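You operate a simulated robot arm through the tools that you are given. There is no shell and no other tool. Be economical: measure what you need, move in short steps, check, and stop when the job is done.

You are at the controls of a simulated two-armed robot. One attempt, no reset.

## Task
On the long worktop, fold the tea towel in half.

The check looks at the end state, three seconds after you hand in, the way a careful person would. Anything else that was tipped, shoved, dropped, spilled or broken makes it a failure. Flat cloth is picked up by pressing the open fingertips on it (5 to 10 N) and closing them slowly along it; thin cloth reads only 2 to 8 mm in the jaws.

## Robot
Two 7-joint arms with two-finger parallel grippers on one trunk, on a base that drives. Base frame: it is fixed to the floor where the robot stands at the start and does not move with it; the origin is under the middle of the robot, x ahead of it, y to its left, z up; the surface under the hand at the start is at about z = 910. Units: mm, rad, N and s.
The left shoulder is at the start at [70, 163, 1145], the right one opposite. With the tool pointing down near the work surface each hand reaches from about 380 to 880 mm from the robot's upright axis, wherever it stands, measured 20 degrees to its own side. Places, roughly: long worktop [500, 100, 900]. Payload 3.43 kg a hand.
The tool frame of a hand sits at the grasp point between the pads (the TCP): z along the fingers, y along the line on which they close. The tips reach 34 mm beyond it. Largest opening 128 mm; finger width 24, thickness 12; the body of the gripper, 48 by 130 mm, starts 96 mm behind the TCP.
Orientation is that of the tool frame in the base frame, as a unit quaternion [x, y, z, w]. With the fingers straight down and closing along the base's y, the tool's x points along the base's -x, its y along +y and its z along -z.

## Interface
- The arms move only by the tool servo_tool. It takes "left_increments", "right_increments" or both (then of equal length, played together; a hand with none holds still); each is a list that holds one entry, the list of rows, each a list of 7 numbers: the opening in per cent of the stroke, from 0 (shut) to 100 (fully open), then the shift along the base's x, y, z in mm, then the turn, a rotation vector about the base's x, y, z in rad. In form: [[[jaw, dx, dy, dz, wx, wy, wz], ...]]. A call has 1 to 20 rows; each row is the pose to reach, as a shift and turn from the pose commanded when the call began. A row lasts 0.2 s, in which the tool goes at most 50 mm and 0.15 rad; a call with a longer step from one row to the next is refused whole, and so is a gripper value outside its range. A pose out of reach is approached as far as the arm can. The call stops where the force on the tool passes 40 N (or 10 N more than at its start, if that is more) or the arm is blocked; 0.2 s more then pass. Each finger travels about 153 mm/s and halts on what it meets, pressing with about 28 N; the grip force reading is that of the motor and also rises with nothing between the fingers. The clock runs only during rows and for 0.2 s after the last one: add rows that repeat a pose to give the fingers time. It gives the time, the measured TCP pose, the force on the tool (base axes), the opening and the grip force at its end, in the units of the frame above (readings bear some noise), with the torque about the TCP (base axes, N m) and any sound that the robot's microphone picked up.
- Cameras (640 x 400 px; columns grow to the right, rows downward): "scene" is now at [131.8, -4.7, 1359.1]; the picture's right is [-0.06, -1.00, 0.00], its down [-0.70, 0.04, -0.71] and it looks along [0.71, -0.04, -0.71] (base axes); focal length 214 px, centre (320, 200). "left" rides on the left gripper at [76, 11, -160] in its tool frame; the picture's right is [-0.15, 0.99, 0.00], its down [-0.88, -0.13, -0.46] and it looks along [-0.45, -0.07, 0.89] (tool axes); focal length 234 px, centre (320, 200). "right" rides on the right gripper at [76, -11, -160] in its tool frame; the picture's right is [0.15, 0.99, 0.00], its down [-0.88, 0.13, -0.46] and it looks along [-0.45, 0.07, 0.89] (tool axes); focal length 234 px, centre (320, 200). There is no depth. A picture from a camera that has moved, and an enlarged one, comes with that camera's place and axes in the base frame and with its lens.
- capture(camera): a new picture of that camera. The clock stands still meanwhile.
- move_column(by): slides the trunk up (or, below 0, down) by that many mm; the arms and the scene camera ride with it, the base frame stays. It gives what a move gives, with no picture.
- roll_base(legs): drives the robot by 1 to 6 legs, each [ahead, left, turn to the left] in mm, mm and rad, along the robot's own axes; the way and the turn of a leg run together, so that a leg with both is an arc; at most 1500 mm and 3.142 rad a leg. The arms and the cameras ride along, it lands a little off, and it stops where it bumps. It gives what a move gives.
- aim_head(pan, tilt): turns the head with the scene camera to pan (to the left, within 1.501 rad either way) and tilt (down, from -0.506 to 1.204), counted from straight ahead of the robot. It gives what a move gives.
- close_up(camera, box): a new picture of the part [left, top, right, bottom] of that camera's present view, enlarged. The clock stands still meanwhile.
- finish_job(): hands the job in; it is judged then, once.

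Work in short steps. Places have to be worked out from the pictures, the camera data and where the tool is seen: move nearer, look again, correct. Check each grasp and each placing, and mend what went wrong. You have 120 turns and 108 pictures in all, those below and enlarged ones among them. Open the grippers and draw the arms clear of the work before you hand the job in, unless the task says otherwise.

The tools are called by a JSON object that holds its "method" and its "body". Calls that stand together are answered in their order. servo_tool: Moves the arms, as the interface text tells. Its arguments: {"type":"object","properties":{"left_increments":{"type":"array"},"right_increments":{"type":"array"}},"required":[]} The other tools are called the same way: move_column (by) slides the trunk up or down; roll_base (legs) drives the base; aim_head (pan, tilt) turns the head that bears the scene camera; capture (camera) takes a picture; close_up (camera, box) takes an enlarged picture of a part of a camera's view; finish_job () hands the job in.

At the start:

```text
time: 0.0
left_eef_pos: [608.8, 433.7, 1152.8]
left_ee_rot: [0.0, 1.0, 0.0, 0.001]
left_contact_force: [0.5, -1.0, 0.5]
left_torque: [0.02, -0.01, -0.04]
left_gripper_width: 128.1
left_finger_force: 0.0
right_eef_pos: [571.5, -185.6, 1153.9]
right_ee_rot: [0.001, 1.0, -0.001, 0.0]
right_contact_force: [-0.3, 0.1, 0.4]
right_torque: [-0.02, 0.0, 0.02]
right_gripper_width: 128.1
right_finger_force: 0.0
trunk travel left (down, up): [-625.0, 315.0]
robot x, y, heading: [-0.7, 1.6, 0.002]
head pan, tilt: [-0.058, 0.784]
```

scene: 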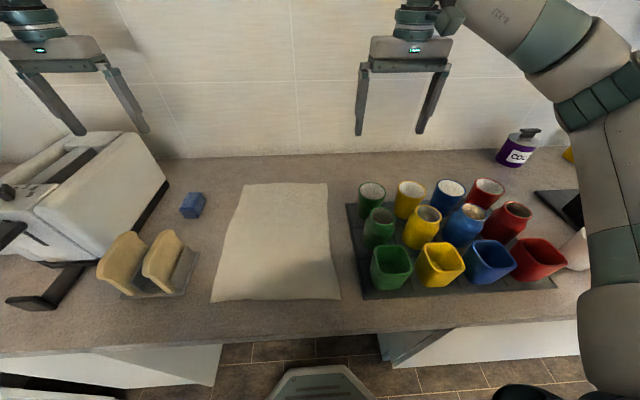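
right: 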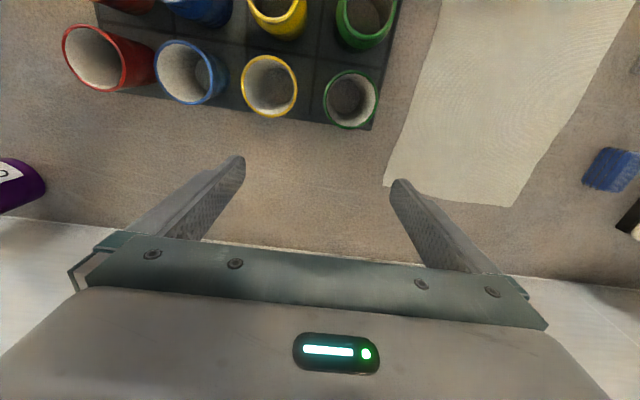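
left: 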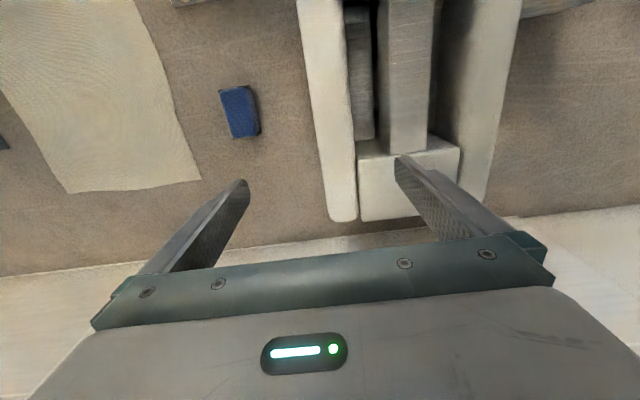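

The towel spans about x 300–660 and y −56–206, with cups on the right and toast on the left. I plan to bring the far edge over to the near edge, so I back the base up first to get reach for both.

{"method": "roll_base", "body": {"legs": [[-130, 0, 0]]}}

```text
time: 1.3
left_eef_pos: [481.8, 433.7, 1152.3]
left_ee_rot: [-0.001, 1.0, 0.0, -0.001]
left_contact_force: [-0.7, 0.3, -1.1]
left_torque: [-0.02, 0.01, -0.01]
left_gripper_width: 128.2
left_finger_force: 0.1
right_eef_pos: [444.9, -185.4, 1153.7]
right_ee_rot: [0.001, 1.0, 0.001, -0.001]
right_contact_force: [0.2, 0.1, 0.2]
right_torque: [-0.05, 0.0, -0.03]
right_gripper_width: 127.9
right_finger_force: 0.0
trunk travel left (down, up): [-625.0, 315.0]
robot x, y, heading: [-129.9, 0.1, -0.0]
head pan, tilt: [-0.058, 0.784]
```

Now moving both hands level to above the far corners, with the jaws partly closed.

{"method": "servo_tool", "body": {"left_increments": [[[100, 20, -40, 0, 0, 0, 0], [100, 45, -80, 0, 0, 0, 0], [90, 70, -120, 0, 0, 0, 0], [80, 95, -160, 0, 0, 0, 0], [70, 120, -200, 0, 0, 0, 0], [60, 140, -230, 0, 0, 0, 0], [40, 158, -254, 0, 0, 0, 0], [40, 158, -254, -40, 0, 0, 0]]], "right_increments": [[[100, 25, 20, 0, 0, 0, 0], [100, 50, 40, 0, 0, 0, 0], [90, 80, 60, 0, 0, 0, 0], [80, 110, 80, 0, 0, 0, 0], [70, 140, 110, 0, 0, 0, 0], [60, 165, 135, 0, 0, 0, 0], [40, 185, 155, 0, 0, 0, 0], [40, 185, 155, -40, 0, 0, 0]]]}}

{"method": "capture", "body": {"camera": "scene"}}

{"method": "capture", "body": {"camera": "left"}}

{"method": "capture", "body": {"camera": "right"}}

```text
time: 3.1
left_eef_pos: [641.6, 178.4, 1110.6]
left_ee_rot: [0.001, 1.0, 0.001, -0.001]
left_contact_force: [0.1, 0.0, -0.4]
left_torque: [-0.01, 0.02, -0.02]
left_gripper_width: 51.2
left_finger_force: 0.0
right_eef_pos: [632.5, -32.9, 1109.6]
right_ee_rot: [0.001, 1.0, 0.0, -0.002]
right_contact_force: [0.4, -0.1, -0.2]
right_torque: [0.01, 0.05, -0.01]
right_gripper_width: 51.3
right_finger_force: 0.1
trunk travel left (down, up): [-625.0, 315.0]
robot x, y, heading: [-123.2, -2.0, -0.004]
head pan, tilt: [-0.058, 0.784]
```

```text
104 pictures are left
camera scene: at [7.5, -5.3, 1358.8], right [-0.06, -1.0, 0.0], down [-0.71, 0.04, -0.71], along [0.7, -0.04, -0.71], focal length 214 px, centre (320, 200)
```

scene: 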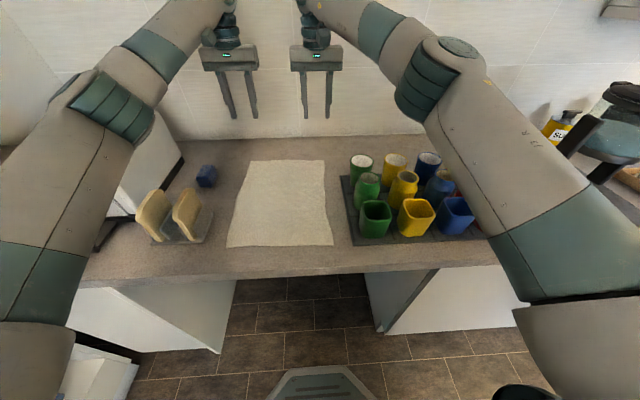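

```text
103 pictures are left
camera left: at [568.9, 189.6, 1270.9], right [0.15, 0.99, 0.0], down [0.88, -0.13, 0.45], along [0.45, -0.07, -0.89], focal length 234 px, centre (320, 200)
```

left: 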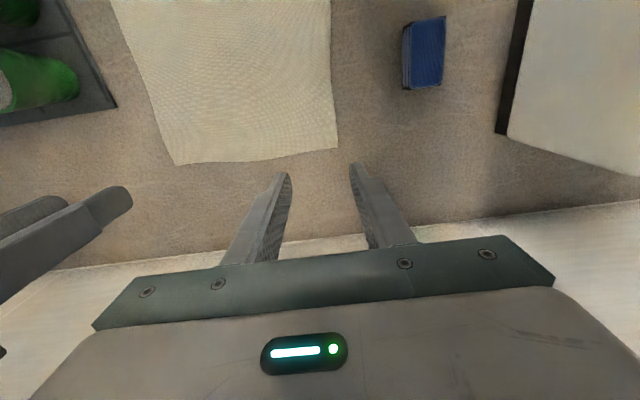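

```text
102 pictures are left
camera right: at [558.2, -43.5, 1268.8], right [-0.15, 0.99, 0.0], down [0.88, 0.13, 0.45], along [0.45, 0.07, -0.89], focal length 234 px, centre (320, 200)
```

right: 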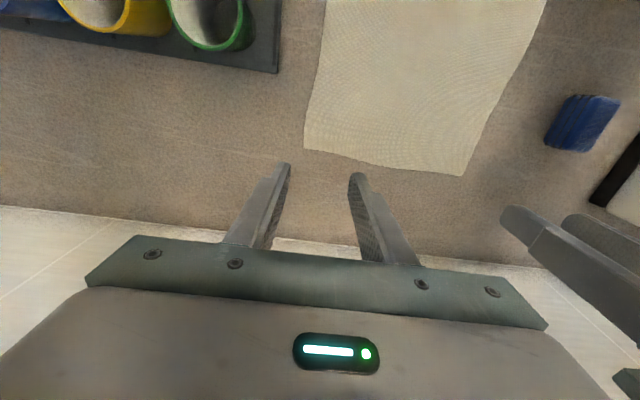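

Both wrist views agree: the far corners are at about (664, 205) and (656, −56). I lower both hands to about 30 mm above the cloth, just inside the edge.

{"method": "servo_tool", "body": {"left_increments": [[[40, 5, -1, -45, 0, 0, 0], [40, 10, -2, -90, 0, 0, 0], [35, 15, -3, -135, 0, 0, 0], [35, 15, -3, -135, 0, 0, 0]]], "right_increments": [[[40, 6, 2, -45, 0, 0, 0], [40, 12, 5, -90, 0, 0, 0], [35, 18.5, 7, -135, 0, 0, 0], [35, 18.5, 7, -135, 0, 0, 0]]]}}

{"method": "capture", "body": {"camera": "left"}}

{"method": "capture", "body": {"camera": "right"}}

```text
time: 4.1
left_eef_pos: [652.9, 177.9, 979.2]
left_ee_rot: [-0.001, 1.0, 0.001, 0.001]
left_contact_force: [0.3, -0.4, 1.0]
left_torque: [0.02, -0.01, 0.0]
left_gripper_width: 44.9
left_finger_force: 0.0
right_eef_pos: [648.6, -23.5, 978.9]
right_ee_rot: [0.001, 1.0, 0.0, 0.0]
right_contact_force: [0.2, 0.5, 0.0]
right_torque: [-0.01, 0.01, 0.02]
right_gripper_width: 44.7
right_finger_force: 0.1
trunk travel left (down, up): [-625.0, 315.0]
robot x, y, heading: [-127.2, 0.1, 0.001]
head pan, tilt: [-0.058, 0.784]
```

```text
101 pictures are left
camera left: at [579.5, 187.5, 1137.7], right [0.15, 0.99, 0.0], down [0.88, -0.13, 0.46], along [0.45, -0.07, -0.89], focal length 234 px, centre (320, 200)
```

left: 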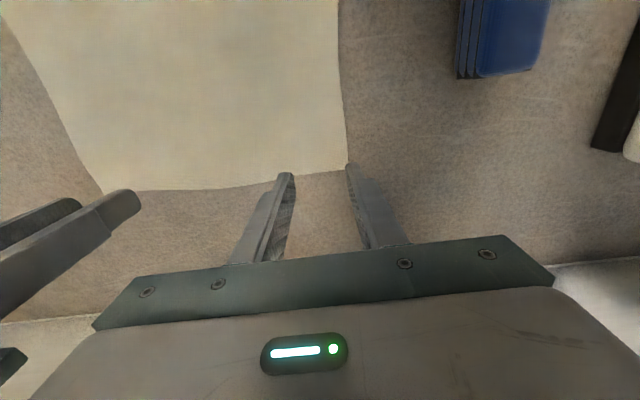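

```text
100 pictures are left
camera right: at [571.9, -34.5, 1138.0], right [-0.15, 0.99, 0.0], down [0.88, 0.13, 0.46], along [0.45, 0.07, -0.89], focal length 234 px, centre (320, 200)
```

right: 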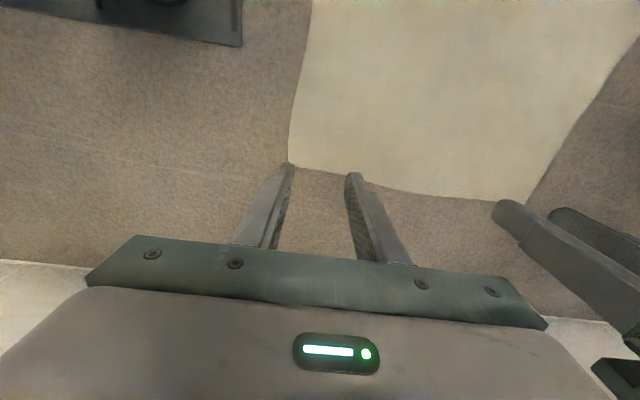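

The edges are at x≈663 (left) and 651 (right). I shift both hands slightly inward, narrow the jaws to about 31 mm and descend to near contact.

{"method": "servo_tool", "body": {"left_increments": [[[24, 1, -9, -10, 0, 0, 0], [24, 1, -9, -22, 0, 0, 0], [24, 1, -9, -29, 0, 0, 0], [24, 1, -9, -29, 0, 0, 0]]], "right_increments": [[[24, -5, 7, -10, 0, 0, 0], [24, -5, 7, -22, 0, 0, 0], [24, -5, 7, -29, 0, 0, 0], [24, -5, 7, -29, 0, 0, 0]]]}}

```text
time: 5.1
left_eef_pos: [656.2, 168.7, 948.8]
left_ee_rot: [0.001, 1.0, 0.0, 0.0]
left_contact_force: [-0.4, -0.1, -0.8]
left_torque: [0.0, 0.03, -0.05]
left_gripper_width: 30.6
left_finger_force: 0.1
right_eef_pos: [642.3, -17.8, 950.4]
right_ee_rot: [0.001, 1.0, 0.001, 0.0]
right_contact_force: [0.2, -0.5, -0.9]
right_torque: [0.02, -0.02, 0.0]
right_gripper_width: 30.6
right_finger_force: 0.2
trunk travel left (down, up): [-625.0, 315.0]
robot x, y, heading: [-129.2, -2.2, 0.002]
head pan, tilt: [-0.058, 0.784]
```

No contact yet, so I step down gently.

{"method": "servo_tool", "body": {"left_increments": [[[24, 0, 0, -2, 0, 0, 0], [24, 0, 0, -4, 0, 0, 0], [24, 0, 0, -4, 0, 0, 0]]], "right_increments": [[[24, 0, 0, -2, 0, 0, 0], [24, 0, 0, -4, 0, 0, 0], [24, 0, 0, -4, 0, 0, 0]]]}}

```text
time: 5.9
left_eef_pos: [655.5, 167.1, 944.7]
left_ee_rot: [0.001, 1.0, 0.0, 0.0]
left_contact_force: [1.8, -0.3, 4.9]
left_torque: [-0.01, -0.04, -0.01]
left_gripper_width: 30.4
left_finger_force: 0.1
right_eef_pos: [642.4, -17.3, 946.7]
right_ee_rot: [0.001, 1.0, 0.0, 0.0]
right_contact_force: [0.6, 0.4, 1.1]
right_torque: [0.01, 0.0, 0.01]
right_gripper_width: 30.7
right_finger_force: 0.0
trunk travel left (down, up): [-625.0, 315.0]
robot x, y, heading: [-125.7, 1.9, 0.002]
head pan, tilt: [-0.058, 0.784]
```

The left hand touches at 5 N and the right barely. I go down 1 mm more on the left and 2.5 mm on the right.

{"method": "servo_tool", "body": {"left_increments": [[[24, 0, 0, -0.5, 0, 0, 0], [24, 0, 0, -0.8, 0, 0, 0]]], "right_increments": [[[24, 0, 0, -1.2, 0, 0, 0], [24, 0, 0, -2.2, 0, 0, 0]]]}}

```text
time: 6.5
left_eef_pos: [653.9, 166.8, 945.2]
left_ee_rot: [0.0, 1.0, 0.001, 0.0]
left_contact_force: [1.1, 0.2, 4.7]
left_torque: [0.03, -0.03, 0.03]
left_gripper_width: 30.7
left_finger_force: 0.0
right_eef_pos: [641.0, -16.9, 944.0]
right_ee_rot: [0.001, 1.0, -0.001, 0.001]
right_contact_force: [2.8, 0.7, 10.7]
right_torque: [-0.01, -0.1, 0.02]
right_gripper_width: 30.7
right_finger_force: 0.2
trunk travel left (down, up): [-625.0, 315.0]
robot x, y, heading: [-128.2, 1.4, 0.0]
head pan, tilt: [-0.058, 0.784]
```

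Contact forces are in range at about 5 and 11 N. I close slowly along the cloth, pressing the left hand slightly more.

{"method": "servo_tool", "body": {"left_increments": [[[22, 0, 0, -0.6, 0, 0, 0], [20, 0, 0, -0.6, 0, 0, 0], [18, 0, 0, -0.6, 0, 0, 0], [16, 0, 0, -0.6, 0, 0, 0], [14, 0, 0, -0.6, 0, 0, 0], [12, 0, 0, -0.6, 0, 0, 0], [10, 0, 0, -0.6, 0, 0, 0], [8, 0, 0, -0.6, 0, 0, 0], [6, 0, 0, -0.6, 0, 0, 0], [4, 0, 0, -0.6, 0, 0, 0], [2, 0, 0, -0.6, 0, 0, 0], [0, 0, 0, -0.6, 0, 0, 0], [0, 0, 0, -0.6, 0, 0, 0], [0, 0, 0, -0.6, 0, 0, 0]]], "right_increments": [[[22, 0, 0, 0, 0, 0, 0], [20, 0, 0, 0, 0, 0, 0], [18, 0, 0, 0, 0, 0, 0], [16, 0, 0, 0, 0, 0, 0], [14, 0, 0, 0, 0, 0, 0], [12, 0, 0, 0, 0, 0, 0], [10, 0, 0, 0, 0, 0, 0], [8, 0, 0, 0, 0, 0, 0], [6, 0, 0, 0, 0, 0, 0], [4, 0, 0, 0, 0, 0, 0], [2, 0, 0, 0, 0, 0, 0], [0, 0, 0, 0, 0, 0, 0], [0, 0, 0, 0, 0, 0, 0], [0, 0, 0, 0, 0, 0, 0]]]}}

{"method": "capture", "body": {"camera": "left"}}

{"method": "capture", "body": {"camera": "right"}}

```text
time: 9.5
left_eef_pos: [652.0, 166.1, 945.8]
left_ee_rot: [0.0, 1.0, 0.001, 0.0]
left_contact_force: [0.8, 1.8, 5.9]
left_torque: [0.06, -0.01, -0.04]
left_gripper_width: 0.1
left_finger_force: 28.1
right_eef_pos: [640.1, -17.9, 945.0]
right_ee_rot: [0.001, 1.0, 0.0, 0.0]
right_contact_force: [1.0, -1.2, 18.7]
right_torque: [-0.06, -0.13, 0.03]
right_gripper_width: 2.1
right_finger_force: 28.1
trunk travel left (down, up): [-625.0, 315.0]
robot x, y, heading: [-126.4, -0.3, -0.003]
head pan, tilt: [-0.058, 0.784]
```

```text
99 pictures are left
camera left: at [578.0, 177.4, 1105.2], right [0.15, 0.99, 0.0], down [0.88, -0.13, 0.46], along [0.45, -0.07, -0.89], focal length 234 px, centre (320, 200)
```

left: 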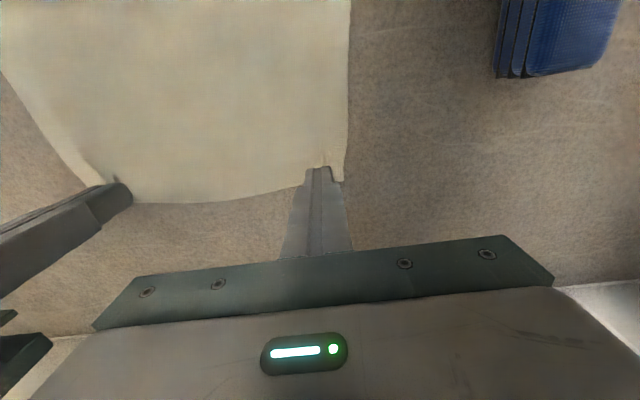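

```text
98 pictures are left
camera right: at [564.1, -28.5, 1104.2], right [-0.14, 0.99, 0.0], down [0.88, 0.13, 0.46], along [0.45, 0.07, -0.89], focal length 234 px, centre (320, 200)
```

right: 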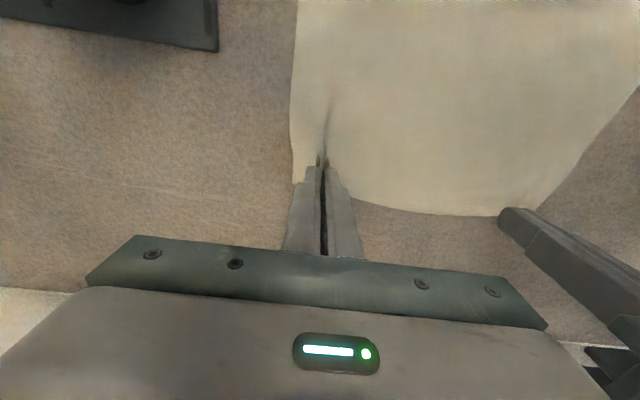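

The right hand holds the cloth at 2.1 mm, but the left slipped off at 0.1 mm. I lift the left, reopen it, and press again a little harder and a few mm further in.

{"method": "servo_tool", "body": {"left_increments": [[[0, 0, 0, 8, 0, 0, 0], [24, -2, 0, 8, 0, 0, 0], [24, -2, 0, 8, 0, 0, 0], [24, -2, 0, 2, 0, 0, 0], [24, -2, 0, 0, 0, 0, 0], [24, -2, 0, -1, 0, 0, 0], [24, -2, 0, -1, 0, 0, 0]]]}}

```text
time: 11.1
left_eef_pos: [651.1, 168.9, 946.3]
left_ee_rot: [0.0, 1.0, 0.0, 0.002]
left_contact_force: [1.1, 1.0, 4.5]
left_torque: [0.06, -0.04, 0.01]
left_gripper_width: 30.5
left_finger_force: 0.0
right_eef_pos: [639.3, -15.2, 945.5]
right_ee_rot: [0.001, 1.0, 0.0, 0.0]
right_contact_force: [0.6, -2.6, 13.0]
right_torque: [-0.11, -0.05, -0.03]
right_gripper_width: 2.2
right_finger_force: 28.2
trunk travel left (down, up): [-625.0, 315.0]
robot x, y, heading: [-128.2, -2.6, -0.002]
head pan, tilt: [-0.058, 0.784]
```

{"method": "servo_tool", "body": {"left_increments": [[[24, 0, 0, -1, 0, 0, 0], [24, 0, 0, -1.8, 0, 0, 0], [24, 0, 0, -1.8, 0, 0, 0]]]}}

```text
time: 11.9
left_eef_pos: [650.5, 170.2, 945.6]
left_ee_rot: [0.0, 1.0, -0.002, 0.002]
left_contact_force: [1.5, -1.9, 14.1]
left_torque: [0.2, 0.02, 0.01]
left_gripper_width: 30.4
left_finger_force: 0.1
right_eef_pos: [638.9, -14.8, 946.2]
right_ee_rot: [-0.001, 1.0, -0.001, 0.001]
right_contact_force: [1.3, -0.3, 4.3]
right_torque: [-0.03, -0.04, 0.0]
right_gripper_width: 2.1
right_finger_force: 28.1
trunk travel left (down, up): [-625.0, 315.0]
robot x, y, heading: [-127.9, 2.0, 0.001]
head pan, tilt: [-0.058, 0.784]
```

The left press is now about 14 N, so I ease off slightly and close slowly.

{"method": "servo_tool", "body": {"left_increments": [[[24, 0, 0, 0.4, 0, 0, 0], [22, 0, 0, 0.4, 0, 0, 0], [20, 0, 0, 0.4, 0, 0, 0], [18, 0, 0, 0.4, 0, 0, 0], [16, 0, 0, 0.4, 0, 0, 0], [14, 0, 0, 0.4, 0, 0, 0], [12, 0, 0, 0.4, 0, 0, 0], [10, 0, 0, 0.4, 0, 0, 0], [8, 0, 0, 0.4, 0, 0, 0], [6, 0, 0, 0.4, 0, 0, 0], [4, 0, 0, 0.4, 0, 0, 0], [2, 0, 0, 0.4, 0, 0, 0], [0, 0, 0, 0.4, 0, 0, 0], [0, 0, 0, 0.4, 0, 0, 0]]]}}

```text
time: 14.9
left_eef_pos: [649.2, 167.7, 945.8]
left_ee_rot: [0.001, 1.0, -0.002, 0.003]
left_contact_force: [-1.0, -7.7, 17.7]
left_torque: [-0.21, 0.03, 0.01]
left_gripper_width: 2.1
left_finger_force: 27.5
right_eef_pos: [638.9, -16.1, 945.5]
right_ee_rot: [0.0, 1.0, -0.001, 0.002]
right_contact_force: [0.8, 9.0, 1.0]
right_torque: [0.3, -0.02, 0.05]
right_gripper_width: 2.0
right_finger_force: 28.0
trunk travel left (down, up): [-625.0, 315.0]
robot x, y, heading: [-131.8, -3.2, -0.0]
head pan, tilt: [-0.058, 0.784]
```

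Both hands now hold at 2.1 mm. The cloth is taut between them, so I bring the hands 3 mm together each and lift gently.

{"method": "servo_tool", "body": {"left_increments": [[[0, 0, -3, 2, 0, 0, 0], [0, -3, -3, 15, 0, 0, 0], [0, -8, -3, 30, 0, -0.05, 0], [0, -15, -3, 45, 0, -0.1, 0], [0, -25, -3, 60, 0, -0.15, 0], [0, -25, -3, 60, 0, -0.15, 0]]], "right_increments": [[[0, 0, 3, 2, 0, 0, 0], [0, -3, 3, 15, 0, 0, 0], [0, -8, 3, 30, 0, -0.05, 0], [0, -15, 3, 45, 0, -0.1, 0], [0, -25, 3, 60, 0, -0.15, 0], [0, -25, 3, 60, 0, -0.15, 0]]]}}

{"method": "capture", "body": {"camera": "left"}}

{"method": "capture", "body": {"camera": "scene"}}

```text
time: 16.3
left_eef_pos: [626.9, 164.8, 1000.0]
left_ee_rot: [0.0, 0.997, 0.0, 0.074]
left_contact_force: [-0.1, -0.4, 0.1]
left_torque: [-0.02, 0.02, -0.02]
left_gripper_width: 2.0
left_finger_force: 28.4
right_eef_pos: [617.6, -13.4, 1002.3]
right_ee_rot: [0.001, 0.997, -0.001, 0.075]
right_contact_force: [0.0, 0.4, -0.4]
right_torque: [0.01, -0.01, 0.03]
right_gripper_width: 2.3
right_finger_force: 27.9
trunk travel left (down, up): [-625.0, 315.0]
robot x, y, heading: [-126.5, -2.1, 0.001]
head pan, tilt: [-0.058, 0.784]
```

```text
97 pictures are left
camera left: at [530.1, 175.3, 1146.6], right [0.15, 0.99, 0.02], down [0.8, -0.13, 0.58], along [0.58, -0.07, -0.81], focal length 234 px, centre (320, 200)
```

left: 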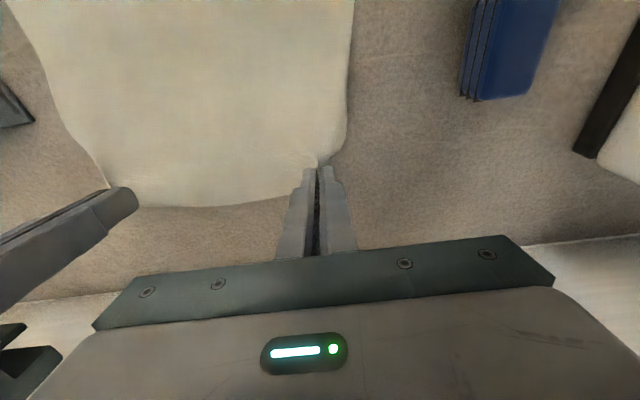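

```text
96 pictures are left
camera scene: at [4.6, -4.6, 1359.0], right [-0.06, -1.0, 0.0], down [-0.71, 0.04, -0.71], along [0.71, -0.04, -0.71], focal length 214 px, centre (320, 200)
```

scene: 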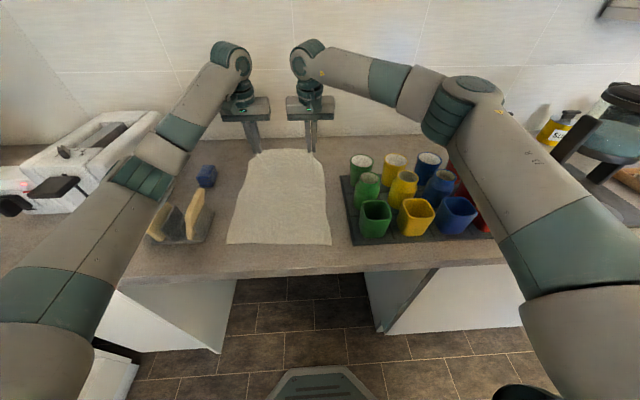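

Both hands hold only a narrow strip at the edge, which is what I wanted. I continue along the arc to above the midline, tilting the fingers forward as I go.

{"method": "servo_tool", "body": {"left_increments": [[[0, -20, 0, 20, 0, -0.05, 0], [0, -40, 0, 38, 0, -0.1, 0], [0, -60, 0, 54, 0, -0.15, 0], [0, -82, 0, 68, 0, -0.22, 0], [0, -105, 0, 81, 0, -0.29, 0], [0, -128, 0, 92, 0, -0.36, 0], [0, -150, 0, 99, 0, -0.42, 0], [0, -165, 0, 102, 0, -0.45, 0], [0, -165, 0, 102, 0, -0.45, 0]]], "right_increments": [[[0, -20, 0, 20, 0, -0.05, 0], [0, -40, 0, 38, 0, -0.1, 0], [0, -60, 0, 54, 0, -0.15, 0], [0, -82, 0, 68, 0, -0.22, 0], [0, -105, 0, 81, 0, -0.29, 0], [0, -128, 0, 92, 0, -0.36, 0], [0, -150, 0, 99, 0, -0.42, 0], [0, -165, 0, 102, 0, -0.45, 0], [0, -165, 0, 102, 0, -0.45, 0]]]}}

{"method": "capture", "body": {"camera": "scene"}}

{"method": "capture", "body": {"camera": "left"}}

```text
time: 18.3
left_eef_pos: [464.8, 164.7, 1103.3]
left_ee_rot: [0.0, 0.956, 0.0, 0.294]
left_contact_force: [-1.1, -3.4, -0.5]
left_torque: [-0.07, 0.02, -0.08]
left_gripper_width: 2.3
left_finger_force: 28.0
right_eef_pos: [452.2, -16.9, 1105.0]
right_ee_rot: [0.001, 0.955, 0.0, 0.296]
right_contact_force: [0.8, 2.2, 0.4]
right_torque: [0.05, -0.02, 0.04]
right_gripper_width: 1.9
right_finger_force: 28.0
trunk travel left (down, up): [-625.0, 315.0]
robot x, y, heading: [-127.3, -1.3, 0.001]
head pan, tilt: [-0.058, 0.784]
```

```text
95 pictures are left
camera scene: at [4.2, -4.9, 1359.1], right [-0.06, -1.0, 0.0], down [-0.7, 0.04, -0.71], along [0.71, -0.04, -0.71], focal length 214 px, centre (320, 200)
```

scene: 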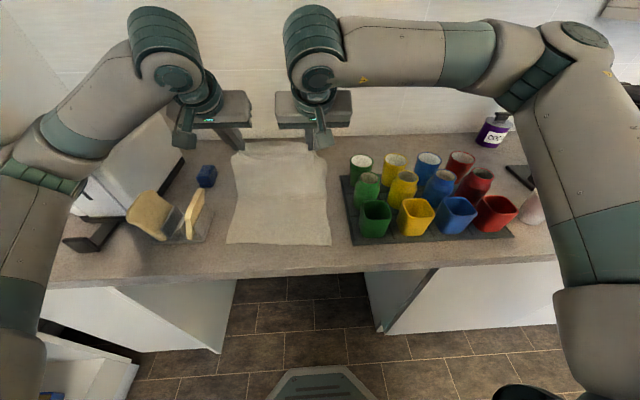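

```text
94 pictures are left
camera left: at [313.2, 174.6, 1192.4], right [0.12, 0.99, 0.08], down [0.47, -0.13, 0.87], along [0.87, -0.07, -0.48], focal length 234 px, centre (320, 200)
```

left: 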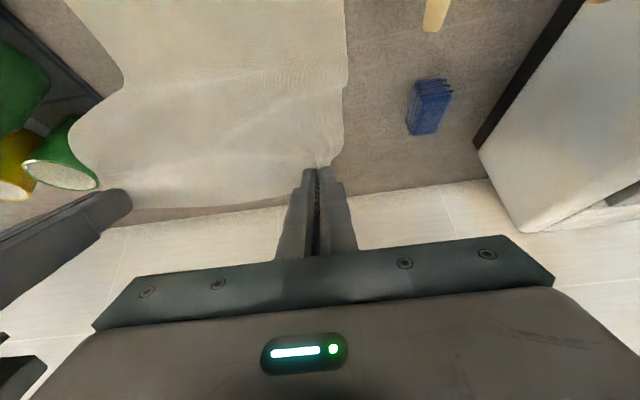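

The fold is forming well. I continue past the midline toward the near side with more tilt.

{"method": "servo_tool", "body": {"left_increments": [[[0, -16, 0, -2, 0, -0.06, 0], [0, -36, 0, -6, 0, -0.13, 0], [0, -56, 0, -12, 0, -0.2, 0], [0, -76, 0, -20, 0, -0.27, 0], [0, -96, 0, -29, 0, -0.34, 0], [0, -112, 0, -38, 0, -0.4, 0], [0, -112, 0, -38, 0, -0.4, 0]]], "right_increments": [[[0, -16, 0, -2, 0, -0.06, 0], [0, -36, 0, -6, 0, -0.13, 0], [0, -56, 0, -12, 0, -0.2, 0], [0, -76, 0, -20, 0, -0.27, 0], [0, -96, 0, -29, 0, -0.34, 0], [0, -112, 0, -38, 0, -0.4, 0], [0, -112, 0, -38, 0, -0.4, 0]]]}}

{"method": "capture", "body": {"camera": "scene"}}

```text
time: 19.9
left_eef_pos: [428.3, 137.2, 1086.5]
left_ee_rot: [0.0, 0.878, 0.0, 0.479]
left_contact_force: [0.5, -0.5, -0.3]
left_torque: [0.03, 0.01, 0.01]
left_gripper_width: 2.0
left_finger_force: 28.2
left hand out of reach, approached as far as the arm can: row 4, 5, 6, 7
right_eef_pos: [345.3, -9.5, 1069.3]
right_ee_rot: [0.002, 0.878, -0.001, 0.479]
right_contact_force: [0.0, -0.4, -0.1]
right_torque: [0.0, 0.0, 0.02]
right_gripper_width: 2.2
right_finger_force: 28.0
right hand out of reach, approached as far as the arm can: row 6, 7
trunk travel left (down, up): [-625.0, 315.0]
robot x, y, heading: [-130.3, -2.8, 0.0]
head pan, tilt: [-0.058, 0.784]
```

```text
93 pictures are left
camera scene: at [3.9, -5.3, 1359.1], right [-0.06, -1.0, 0.0], down [-0.7, 0.04, -0.71], along [0.71, -0.04, -0.71], focal length 214 px, centre (320, 200)
```

scene: 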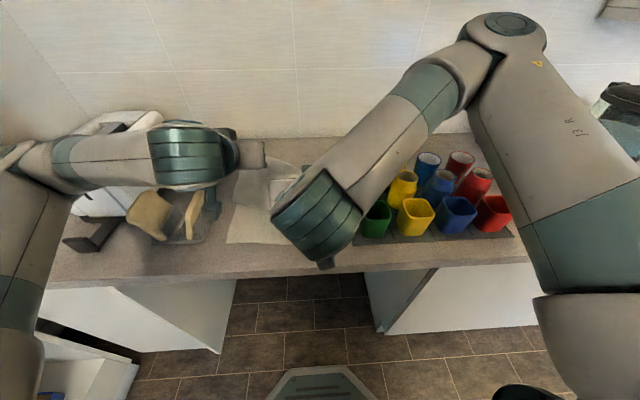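

The left arm runs out of reach that close to the body. I bring the right hand back level with the left, then let the base drive do the rest of the pull.

{"method": "servo_tool", "body": {"right_increments": [[[0, 25, 0, 6, 0, 0, 0], [0, 50, 0, 12, 0, 0, 0], [0, 72, 0, 18, 0, 0, 0], [0, 72, 0, 18, 0, 0, 0]]]}}

```text
time: 20.9
left_eef_pos: [426.8, 137.5, 1086.9]
left_ee_rot: [0.0, 0.878, 0.001, 0.478]
left_contact_force: [-0.5, 0.4, 0.2]
left_torque: [0.04, 0.02, -0.05]
left_gripper_width: 2.0
left_finger_force: 28.0
right_eef_pos: [414.9, -8.7, 1086.9]
right_ee_rot: [0.001, 0.877, 0.0, 0.48]
right_contact_force: [-1.3, 1.4, -0.2]
right_torque: [0.01, -0.02, 0.01]
right_gripper_width: 2.1
right_finger_force: 28.1
trunk travel left (down, up): [-625.0, 315.0]
robot x, y, heading: [-127.9, -1.1, 0.004]
head pan, tilt: [-0.058, 0.784]
```

Driving back 75 mm moves both hands past the midline toward the near edge.

{"method": "roll_base", "body": {"legs": [[-75, 0, 0]]}}

{"method": "servo_tool", "body": {"left_increments": [[[0, 0, 5, -10, 0, 0, 0], [0, 0, 10, -20, 0, 0, 0], [0, 0, 10, -20, 0, 0, 0]]], "right_increments": [[[0, 0, 0, -10, 0, 0, 0], [0, 0, 0, -20, 0, 0, 0], [0, 0, 0, -20, 0, 0, 0]]]}}

{"method": "capture", "body": {"camera": "scene"}}

```text
time: 21.9
left_eef_pos: [352.0, 136.4, 1086.9]
left_ee_rot: [0.001, 0.878, 0.0, 0.479]
left_contact_force: [-0.6, 0.0, -0.5]
left_torque: [0.04, 0.04, -0.01]
left_gripper_width: 2.0
left_finger_force: 28.1
right_eef_pos: [340.4, -8.5, 1086.8]
right_ee_rot: [0.001, 0.878, 0.0, 0.479]
right_contact_force: [-0.5, -0.1, -1.1]
right_torque: [-0.03, -0.04, -0.02]
right_gripper_width: 2.2
right_finger_force: 27.7
trunk travel left (down, up): [-625.0, 315.0]
robot x, y, heading: [-203.1, 0.7, -0.009]
head pan, tilt: [-0.058, 0.784]
```

```text
time: 22.7
left_eef_pos: [359.0, 145.1, 1067.8]
left_ee_rot: [-0.001, 0.879, 0.002, 0.477]
left_contact_force: [0.8, -1.1, 0.3]
left_torque: [0.0, 0.02, -0.02]
left_gripper_width: 2.2
left_finger_force: 27.9
left hand out of reach, approached as far as the arm can: row 1, 2, 3
right_eef_pos: [341.5, -8.7, 1066.5]
right_ee_rot: [0.001, 0.878, 0.0, 0.479]
right_contact_force: [0.2, -0.8, -0.7]
right_torque: [-0.02, 0.04, 0.02]
right_gripper_width: 2.1
right_finger_force: 27.8
trunk travel left (down, up): [-625.0, 315.0]
robot x, y, heading: [-201.7, 1.4, -0.0]
head pan, tilt: [-0.058, 0.784]
```

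```text
92 pictures are left
camera scene: at [-70.9, -5.0, 1359.1], right [-0.06, -1.0, 0.0], down [-0.7, 0.04, -0.71], along [0.71, -0.04, -0.71], focal length 214 px, centre (320, 200)
```

scene: 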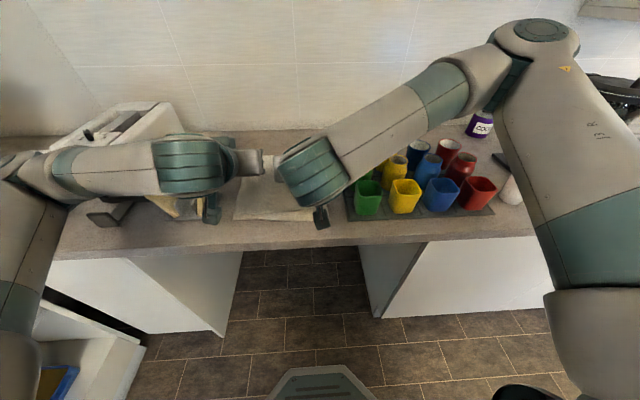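

Both hands are tracking. I lower about 30 mm, then back up another 45 mm, following the arc.

{"method": "servo_tool", "body": {"left_increments": [[[0, 0, 3, -10, 0, 0, 0], [0, 0, 6, -20, 0, 0, 0], [0, 0, 9, -30, 0, 0, 0], [0, 0, 9, -30, 0, 0, 0]]], "right_increments": [[[0, 0, 0, -10, 0, 0, 0], [0, 0, 0, -20, 0, 0, 0], [0, 0, 0, -30, 0, 0, 0], [0, 0, 0, -30, 0, 0, 0]]]}}

{"method": "roll_base", "body": {"legs": [[-45, 0, 0]]}}

{"method": "servo_tool", "body": {"left_increments": [[[0, 0, 3, -12, 0, 0, 0], [0, 0, 6, -24, 0, 0, 0], [0, 0, 9, -36, 0, 0, 0], [0, 0, 9, -36, 0, 0, 0]]], "right_increments": [[[0, 0, 0, -12, 0, 0, 0], [0, 0, 0, -24, 0, 0, 0], [0, 0, 0, -36, 0, 0, 0], [0, 0, 0, -36, 0, 0, 0]]]}}

{"method": "capture", "body": {"camera": "scene"}}

{"method": "capture", "body": {"camera": "left"}}

{"method": "capture", "body": {"camera": "right"}}

```text
time: 23.7
left_eef_pos: [364.8, 152.3, 1038.2]
left_ee_rot: [0.001, 0.879, 0.0, 0.478]
left_contact_force: [0.4, 0.5, -0.5]
left_torque: [0.0, -0.01, 0.01]
left_gripper_width: 1.7
left_finger_force: 28.4
left hand out of reach, approached as far as the arm can: row 2, 3, 4
right_eef_pos: [339.4, -10.0, 1037.7]
right_ee_rot: [0.001, 0.877, 0.0, 0.48]
right_contact_force: [0.7, 0.0, 0.1]
right_torque: [-0.02, 0.01, 0.01]
right_gripper_width: 2.0
right_finger_force: 27.9
trunk travel left (down, up): [-625.0, 315.0]
robot x, y, heading: [-203.4, -0.9, -0.007]
head pan, tilt: [-0.058, 0.784]
```

```text
time: 24.6
left_eef_pos: [321.2, 152.2, 1037.4]
left_ee_rot: [0.001, 0.879, 0.0, 0.477]
left_contact_force: [-0.5, 0.4, 0.2]
left_torque: [0.01, 0.02, 0.0]
left_gripper_width: 2.3
left_finger_force: 27.6
right_eef_pos: [298.0, -8.8, 1035.7]
right_ee_rot: [0.0, 0.878, 0.001, 0.479]
right_contact_force: [-0.5, 0.5, 0.0]
right_torque: [-0.02, -0.03, 0.02]
right_gripper_width: 2.1
right_finger_force: 27.8
trunk travel left (down, up): [-625.0, 315.0]
robot x, y, heading: [-243.6, 0.3, -0.004]
head pan, tilt: [-0.058, 0.784]
```

```text
time: 25.6
left_eef_pos: [323.0, 161.7, 1001.1]
left_ee_rot: [0.001, 0.879, 0.001, 0.477]
left_contact_force: [0.1, 0.6, -0.7]
left_torque: [0.0, 0.02, -0.01]
left_gripper_width: 2.1
left_finger_force: 28.2
right_eef_pos: [296.7, -8.3, 1000.2]
right_ee_rot: [0.001, 0.878, 0.0, 0.479]
right_contact_force: [0.2, 0.0, -0.7]
right_torque: [-0.02, -0.01, -0.02]
right_gripper_width: 2.1
right_finger_force: 28.0
trunk travel left (down, up): [-625.0, 315.0]
robot x, y, heading: [-249.0, -0.3, -0.006]
head pan, tilt: [-0.058, 0.784]
```

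```text
91 pictures are left
camera scene: at [-115.5, -4.9, 1359.2], right [-0.06, -1.0, 0.0], down [-0.7, 0.04, -0.71], along [0.71, -0.04, -0.71], focal length 214 px, centre (320, 200)
```

scene: 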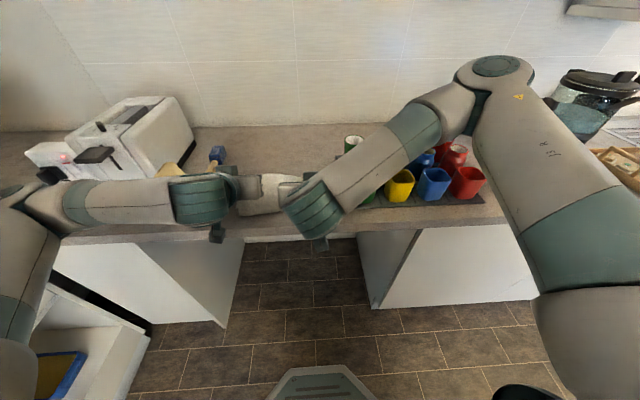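

```text
90 pictures are left
camera left: at [149.7, 172.0, 1025.3], right [0.08, 0.99, 0.12], down [0.1, -0.13, 0.99], along [0.99, -0.07, -0.11], focal length 234 px, centre (320, 200)
```

left: 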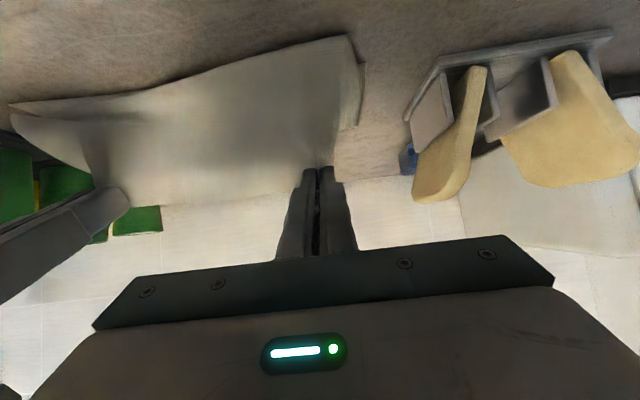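

```text
89 pictures are left
camera right: at [120.7, -18.3, 1022.2], right [-0.08, 0.99, -0.12], down [0.09, 0.13, 0.99], along [0.99, 0.07, -0.1], focal length 234 px, centre (320, 200)
```

right: 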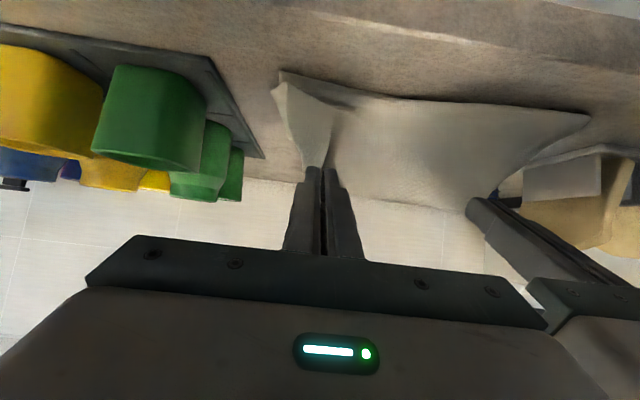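

The near edge of the lower layer is at x≈285–292. I lower most of the way and then back up so the held edge lands on it.

{"method": "servo_tool", "body": {"left_increments": [[[0, 0, 0, -12, 0, 0, 0], [0, 0, 0, -24, 0, 0, 0], [0, 0, 0, -36, 0, 0, 0], [0, 0, 0, -45, 0, 0, 0], [0, 0, 0, -45, 0, 0, 0]]], "right_increments": [[[0, 6, -1, -12, 0, 0, 0], [0, 12, -2, -24, 0, 0, 0], [0, 20, -3, -36, 0, 0, 0], [0, 28, -4, -45, 0, 0, 0], [0, 28, -4, -45, 0, 0, 0]]]}}

{"method": "roll_base", "body": {"legs": [[-50, 0, 0]]}}

{"method": "capture", "body": {"camera": "left"}}

{"method": "capture", "body": {"camera": "right"}}

```text
time: 26.8
left_eef_pos: [319.6, 162.6, 957.3]
left_ee_rot: [0.0, 0.879, 0.0, 0.477]
left_contact_force: [0.6, 0.4, -0.2]
left_torque: [0.0, -0.02, 0.03]
left_gripper_width: 2.0
left_finger_force: 27.7
right_eef_pos: [323.2, -10.9, 955.9]
right_ee_rot: [0.001, 0.878, -0.001, 0.479]
right_contact_force: [0.1, 0.5, -0.6]
right_torque: [-0.03, -0.03, 0.0]
right_gripper_width: 1.9
right_finger_force: 28.2
trunk travel left (down, up): [-625.0, 315.0]
robot x, y, heading: [-248.5, 2.1, -0.004]
head pan, tilt: [-0.058, 0.784]
```

```text
time: 27.8
left_eef_pos: [268.0, 163.1, 956.9]
left_ee_rot: [0.001, 0.878, 0.0, 0.478]
left_contact_force: [-0.7, -0.4, -1.0]
left_torque: [-0.01, 0.02, 0.0]
left_gripper_width: 2.1
left_finger_force: 27.7
right_eef_pos: [272.9, -11.7, 956.1]
right_ee_rot: [0.0, 0.878, 0.0, 0.479]
right_contact_force: [-0.6, -0.6, 0.3]
right_torque: [-0.01, 0.01, 0.01]
right_gripper_width: 2.3
right_finger_force: 27.9
trunk travel left (down, up): [-625.0, 315.0]
robot x, y, heading: [-298.2, 1.1, 0.0]
head pan, tilt: [-0.058, 0.784]
```

```text
88 pictures are left
camera left: at [95.2, 173.0, 980.4], right [0.08, 0.99, 0.12], down [0.1, -0.13, 0.99], along [0.99, -0.07, -0.11], focal length 234 px, centre (320, 200)
```

left: 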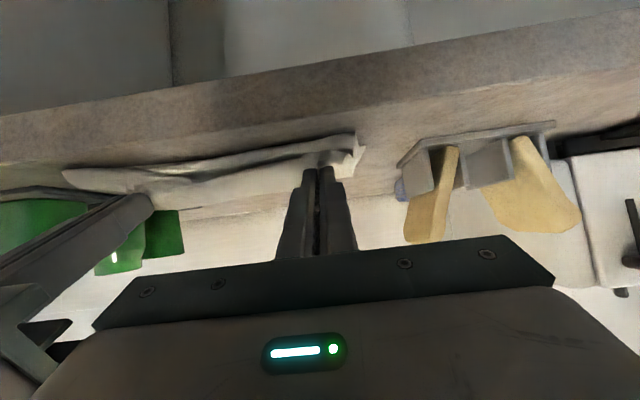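

```text
87 pictures are left
camera right: at [97.7, -22.0, 977.6], right [-0.08, 0.99, -0.12], down [0.09, 0.13, 0.99], along [0.99, 0.07, -0.1], focal length 234 px, centre (320, 200)
```

right: 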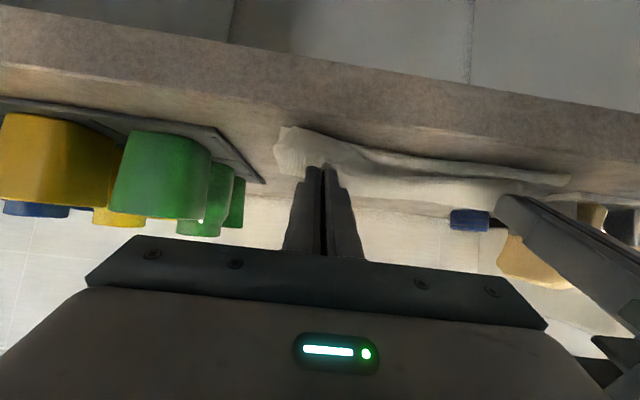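

The held edge is nearly above the near edge. I lower the last ~20 mm while easing slightly toward the robot.

{"method": "servo_tool", "body": {"left_increments": [[[0, -4, 0, -7, 0, 0, 0], [0, -8, 0, -14, 0, 0, 0], [0, -10, 0, -20, 0, 0, 0], [0, -10, 0, -20, 0, 0, 0]]], "right_increments": [[[0, -4, -1, -7, 0, 0, 0], [0, -8, -2, -14, 0, 0, 0], [0, -10, -3, -20, 0, 0, 0], [0, -10, -3, -20, 0, 0, 0]]]}}

{"method": "aim_head", "body": {"pan": -0.0, "tilt": 0.7}}

{"method": "capture", "body": {"camera": "scene"}}

{"method": "capture", "body": {"camera": "left"}}

{"method": "capture", "body": {"camera": "right"}}

```text
time: 28.8
left_eef_pos: [260.0, 161.7, 940.5]
left_ee_rot: [-0.001, 0.877, 0.0, 0.481]
left_contact_force: [5.4, -1.3, 23.3]
left_torque: [0.03, -0.67, -0.07]
left_gripper_width: 1.9
left_finger_force: 27.7
left hand out of reach, approached as far as the arm can: row 3, 4
right_eef_pos: [263.2, -14.4, 940.7]
right_ee_rot: [0.001, 0.876, 0.002, 0.483]
right_contact_force: [5.4, 2.6, 28.8]
right_torque: [0.18, -0.78, 0.05]
right_gripper_width: 2.2
right_finger_force: 27.6
trunk travel left (down, up): [-625.0, 315.0]
robot x, y, heading: [-300.2, -3.3, 0.005]
head pan, tilt: [-0.058, 0.784]
```

```text
time: 29.4
left_eef_pos: [259.6, 163.0, 941.0]
left_ee_rot: [-0.001, 0.876, 0.0, 0.482]
left_contact_force: [6.1, -1.2, 33.7]
left_torque: [0.02, -0.98, 0.01]
left_gripper_width: 2.4
left_finger_force: 27.9
right_eef_pos: [260.4, -13.7, 940.6]
right_ee_rot: [0.002, 0.875, 0.001, 0.484]
right_contact_force: [8.7, 3.2, 37.3]
right_torque: [0.17, -1.02, 0.03]
right_gripper_width: 2.0
right_finger_force: 28.0
trunk travel left (down, up): [-625.0, 315.0]
robot x, y, heading: [-293.3, 6.2, 0.0]
head pan, tilt: [0.0, 0.7]
```

```text
86 pictures are left
camera scene: at [-167.3, -0.4, 1367.0], right [0.0, -1.0, 0.0], down [-0.64, 0.0, -0.77], along [0.77, 0.0, -0.64], focal length 214 px, centre (320, 200)
```

scene: 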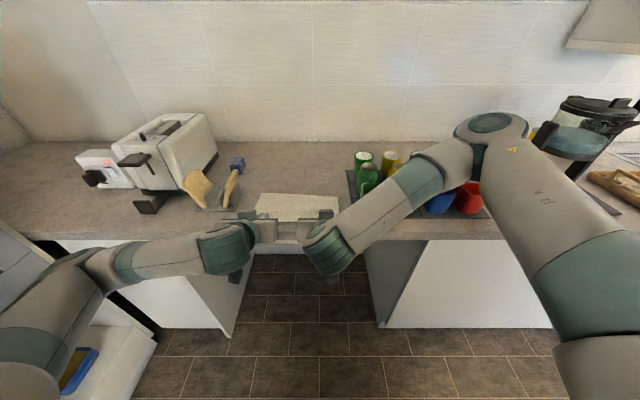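

```text
85 pictures are left
camera left: at [85.9, 171.9, 962.0], right [0.08, 0.99, 0.12], down [0.09, -0.13, 0.99], along [0.99, -0.06, -0.1], focal length 234 px, centre (320, 200)
```

left: 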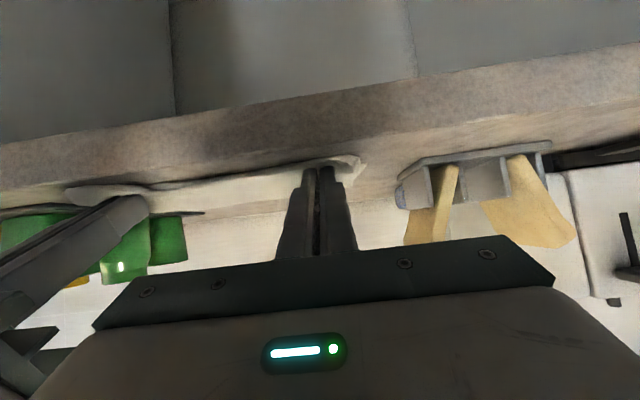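

```text
84 pictures are left
camera right: at [85.3, -24.9, 960.6], right [-0.08, 0.99, -0.12], down [0.08, 0.13, 0.99], along [0.99, 0.07, -0.09], focal length 234 px, centre (320, 200)
```

right: 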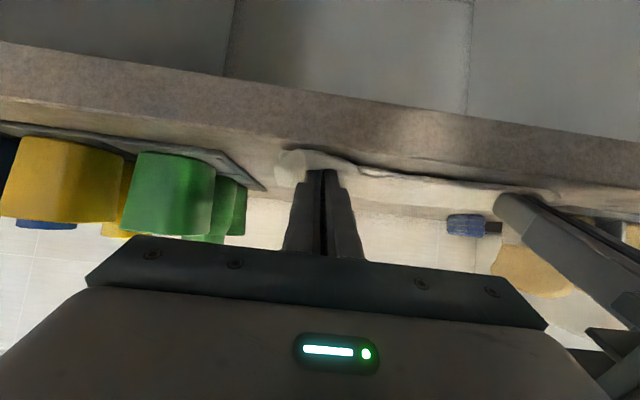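

Contact is firm at about 35 N. I ease up 2–3 mm, open slowly, and retreat along the finger axis.

{"method": "servo_tool", "body": {"left_increments": [[[0, 0, 0, 2, 0, 0, 0], [3, 0, 0, 2.5, 0, 0, 0], [6, 0, 0, 2.5, 0, 0, 0], [9, 0, 0, 2.5, 0, 0, 0], [12, 0, 0, 2.5, 0, 0, 0], [12, 0, 0, 2.5, 0, 0, 0]]], "right_increments": [[[0, 0, 0, 2, 0, 0, 0], [3, 0, 0, 2.5, 0, 0, 0], [6, 0, 0, 2.5, 0, 0, 0], [9, 0, 0, 2.5, 0, 0, 0], [12, 0, 0, 2.5, 0, 0, 0], [12, 0, 0, 2.5, 0, 0, 0]]]}}

{"method": "capture", "body": {"camera": "left"}}

{"method": "capture", "body": {"camera": "right"}}

```text
time: 30.8
left_eef_pos: [258.4, 160.9, 940.9]
left_ee_rot: [0.0, 0.878, 0.001, 0.479]
left_contact_force: [2.7, -0.5, 27.4]
left_torque: [0.04, -0.7, -0.05]
left_gripper_width: 7.1
left_finger_force: 0.0
right_eef_pos: [261.8, -15.7, 940.7]
right_ee_rot: [0.001, 0.877, 0.001, 0.481]
right_contact_force: [5.5, -3.8, 28.5]
right_torque: [0.03, -0.75, -0.09]
right_gripper_width: 8.0
right_finger_force: 0.1
trunk travel left (down, up): [-625.0, 315.0]
robot x, y, heading: [-297.6, 5.0, -0.002]
head pan, tilt: [0.0, 0.7]
```

```text
83 pictures are left
camera left: at [85.8, 170.8, 963.4], right [0.08, 0.99, 0.13], down [0.09, -0.13, 0.99], along [0.99, -0.07, -0.1], focal length 234 px, centre (320, 200)
```

left: 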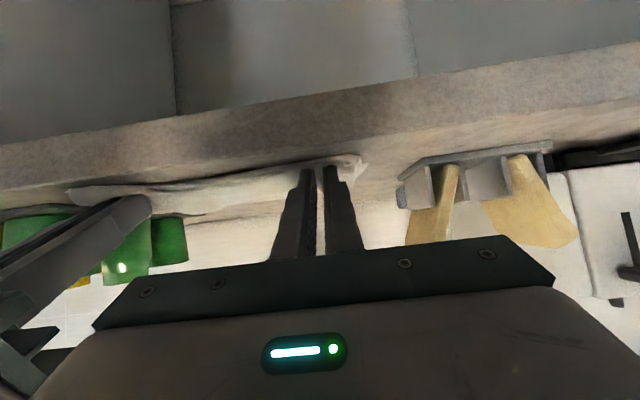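

```text
82 pictures are left
camera right: at [85.1, -26.0, 961.9], right [-0.08, 0.99, -0.12], down [0.09, 0.13, 0.99], along [0.99, 0.07, -0.1], focal length 234 px, centre (320, 200)
```

right: 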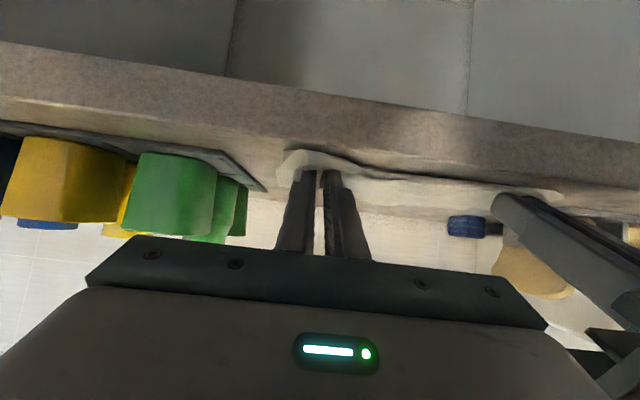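

The jaws are opening against friction. I lift another few mm and open further.

{"method": "servo_tool", "body": {"left_increments": [[[12, 0, 0, 2, 0, 0, 0], [14, 0, 0, 4, 0, 0, 0], [14, 0, 0, 6, 0, 0, 0], [14, 0, 0, 6, 0, 0, 0]]], "right_increments": [[[12, 0, 0, 2, 0, 0, 0], [14, 0, 0, 4, 0, 0, 0], [14, 0, 0, 6, 0, 0, 0], [14, 0, 0, 6, 0, 0, 0]]]}}

{"method": "roll_base", "body": {"legs": [[-60, 0, 0]]}}

{"method": "capture", "body": {"camera": "left"}}

{"method": "capture", "body": {"camera": "right"}}

```text
time: 31.8
left_eef_pos: [263.8, 162.3, 942.8]
left_ee_rot: [0.0, 0.879, 0.002, 0.477]
left_contact_force: [-0.6, -0.2, 1.0]
left_torque: [-0.02, 0.02, -0.02]
left_gripper_width: 17.5
left_finger_force: 0.1
right_eef_pos: [263.4, -15.2, 941.6]
right_ee_rot: [-0.001, 0.878, 0.0, 0.478]
right_contact_force: [-1.3, -1.1, 1.1]
right_torque: [0.01, -0.02, -0.04]
right_gripper_width: 17.7
right_finger_force: 0.1
trunk travel left (down, up): [-625.0, 315.0]
robot x, y, heading: [-298.7, 1.5, 0.0]
head pan, tilt: [0.0, 0.7]
```

```text
time: 32.8
left_eef_pos: [204.4, 161.7, 944.7]
left_ee_rot: [0.001, 0.878, 0.001, 0.478]
left_contact_force: [-0.4, -0.9, -0.1]
left_torque: [0.0, -0.05, 0.03]
left_gripper_width: 18.0
left_finger_force: 0.1
right_eef_pos: [203.5, -13.7, 943.6]
right_ee_rot: [0.001, 0.877, 0.0, 0.48]
right_contact_force: [-0.4, 0.4, 0.1]
right_torque: [0.03, 0.02, 0.01]
right_gripper_width: 18.0
right_finger_force: 0.1
trunk travel left (down, up): [-625.0, 315.0]
robot x, y, heading: [-358.7, 1.4, -0.003]
head pan, tilt: [0.0, 0.7]
```

```text
81 pictures are left
camera left: at [30.4, 171.9, 967.4], right [0.08, 0.99, 0.12], down [0.1, -0.13, 0.99], along [0.99, -0.07, -0.11], focal length 234 px, centre (320, 200)
```

left: 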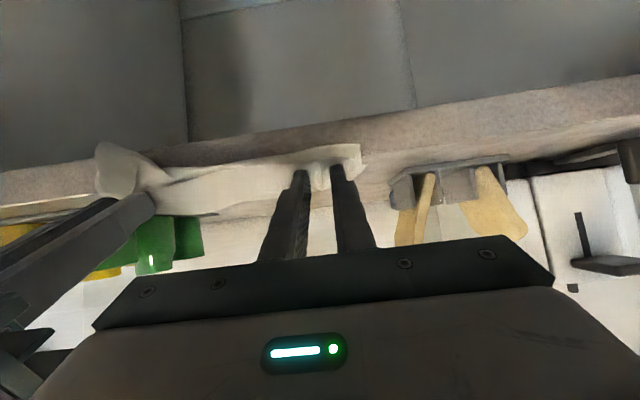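

```text
80 pictures are left
camera right: at [27.8, -25.0, 965.9], right [-0.08, 0.99, -0.12], down [0.09, 0.13, 0.99], along [0.99, 0.07, -0.1], focal length 234 px, centre (320, 200)
```

right: 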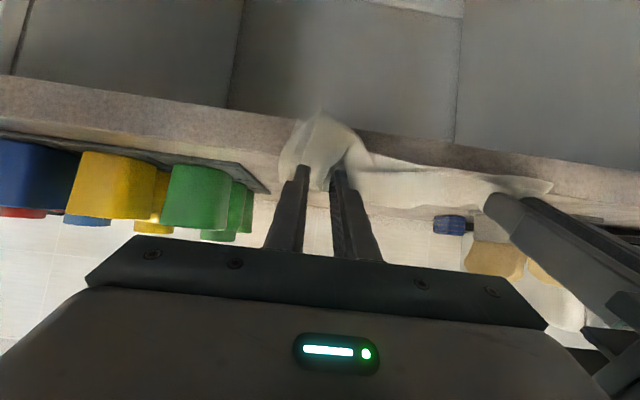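

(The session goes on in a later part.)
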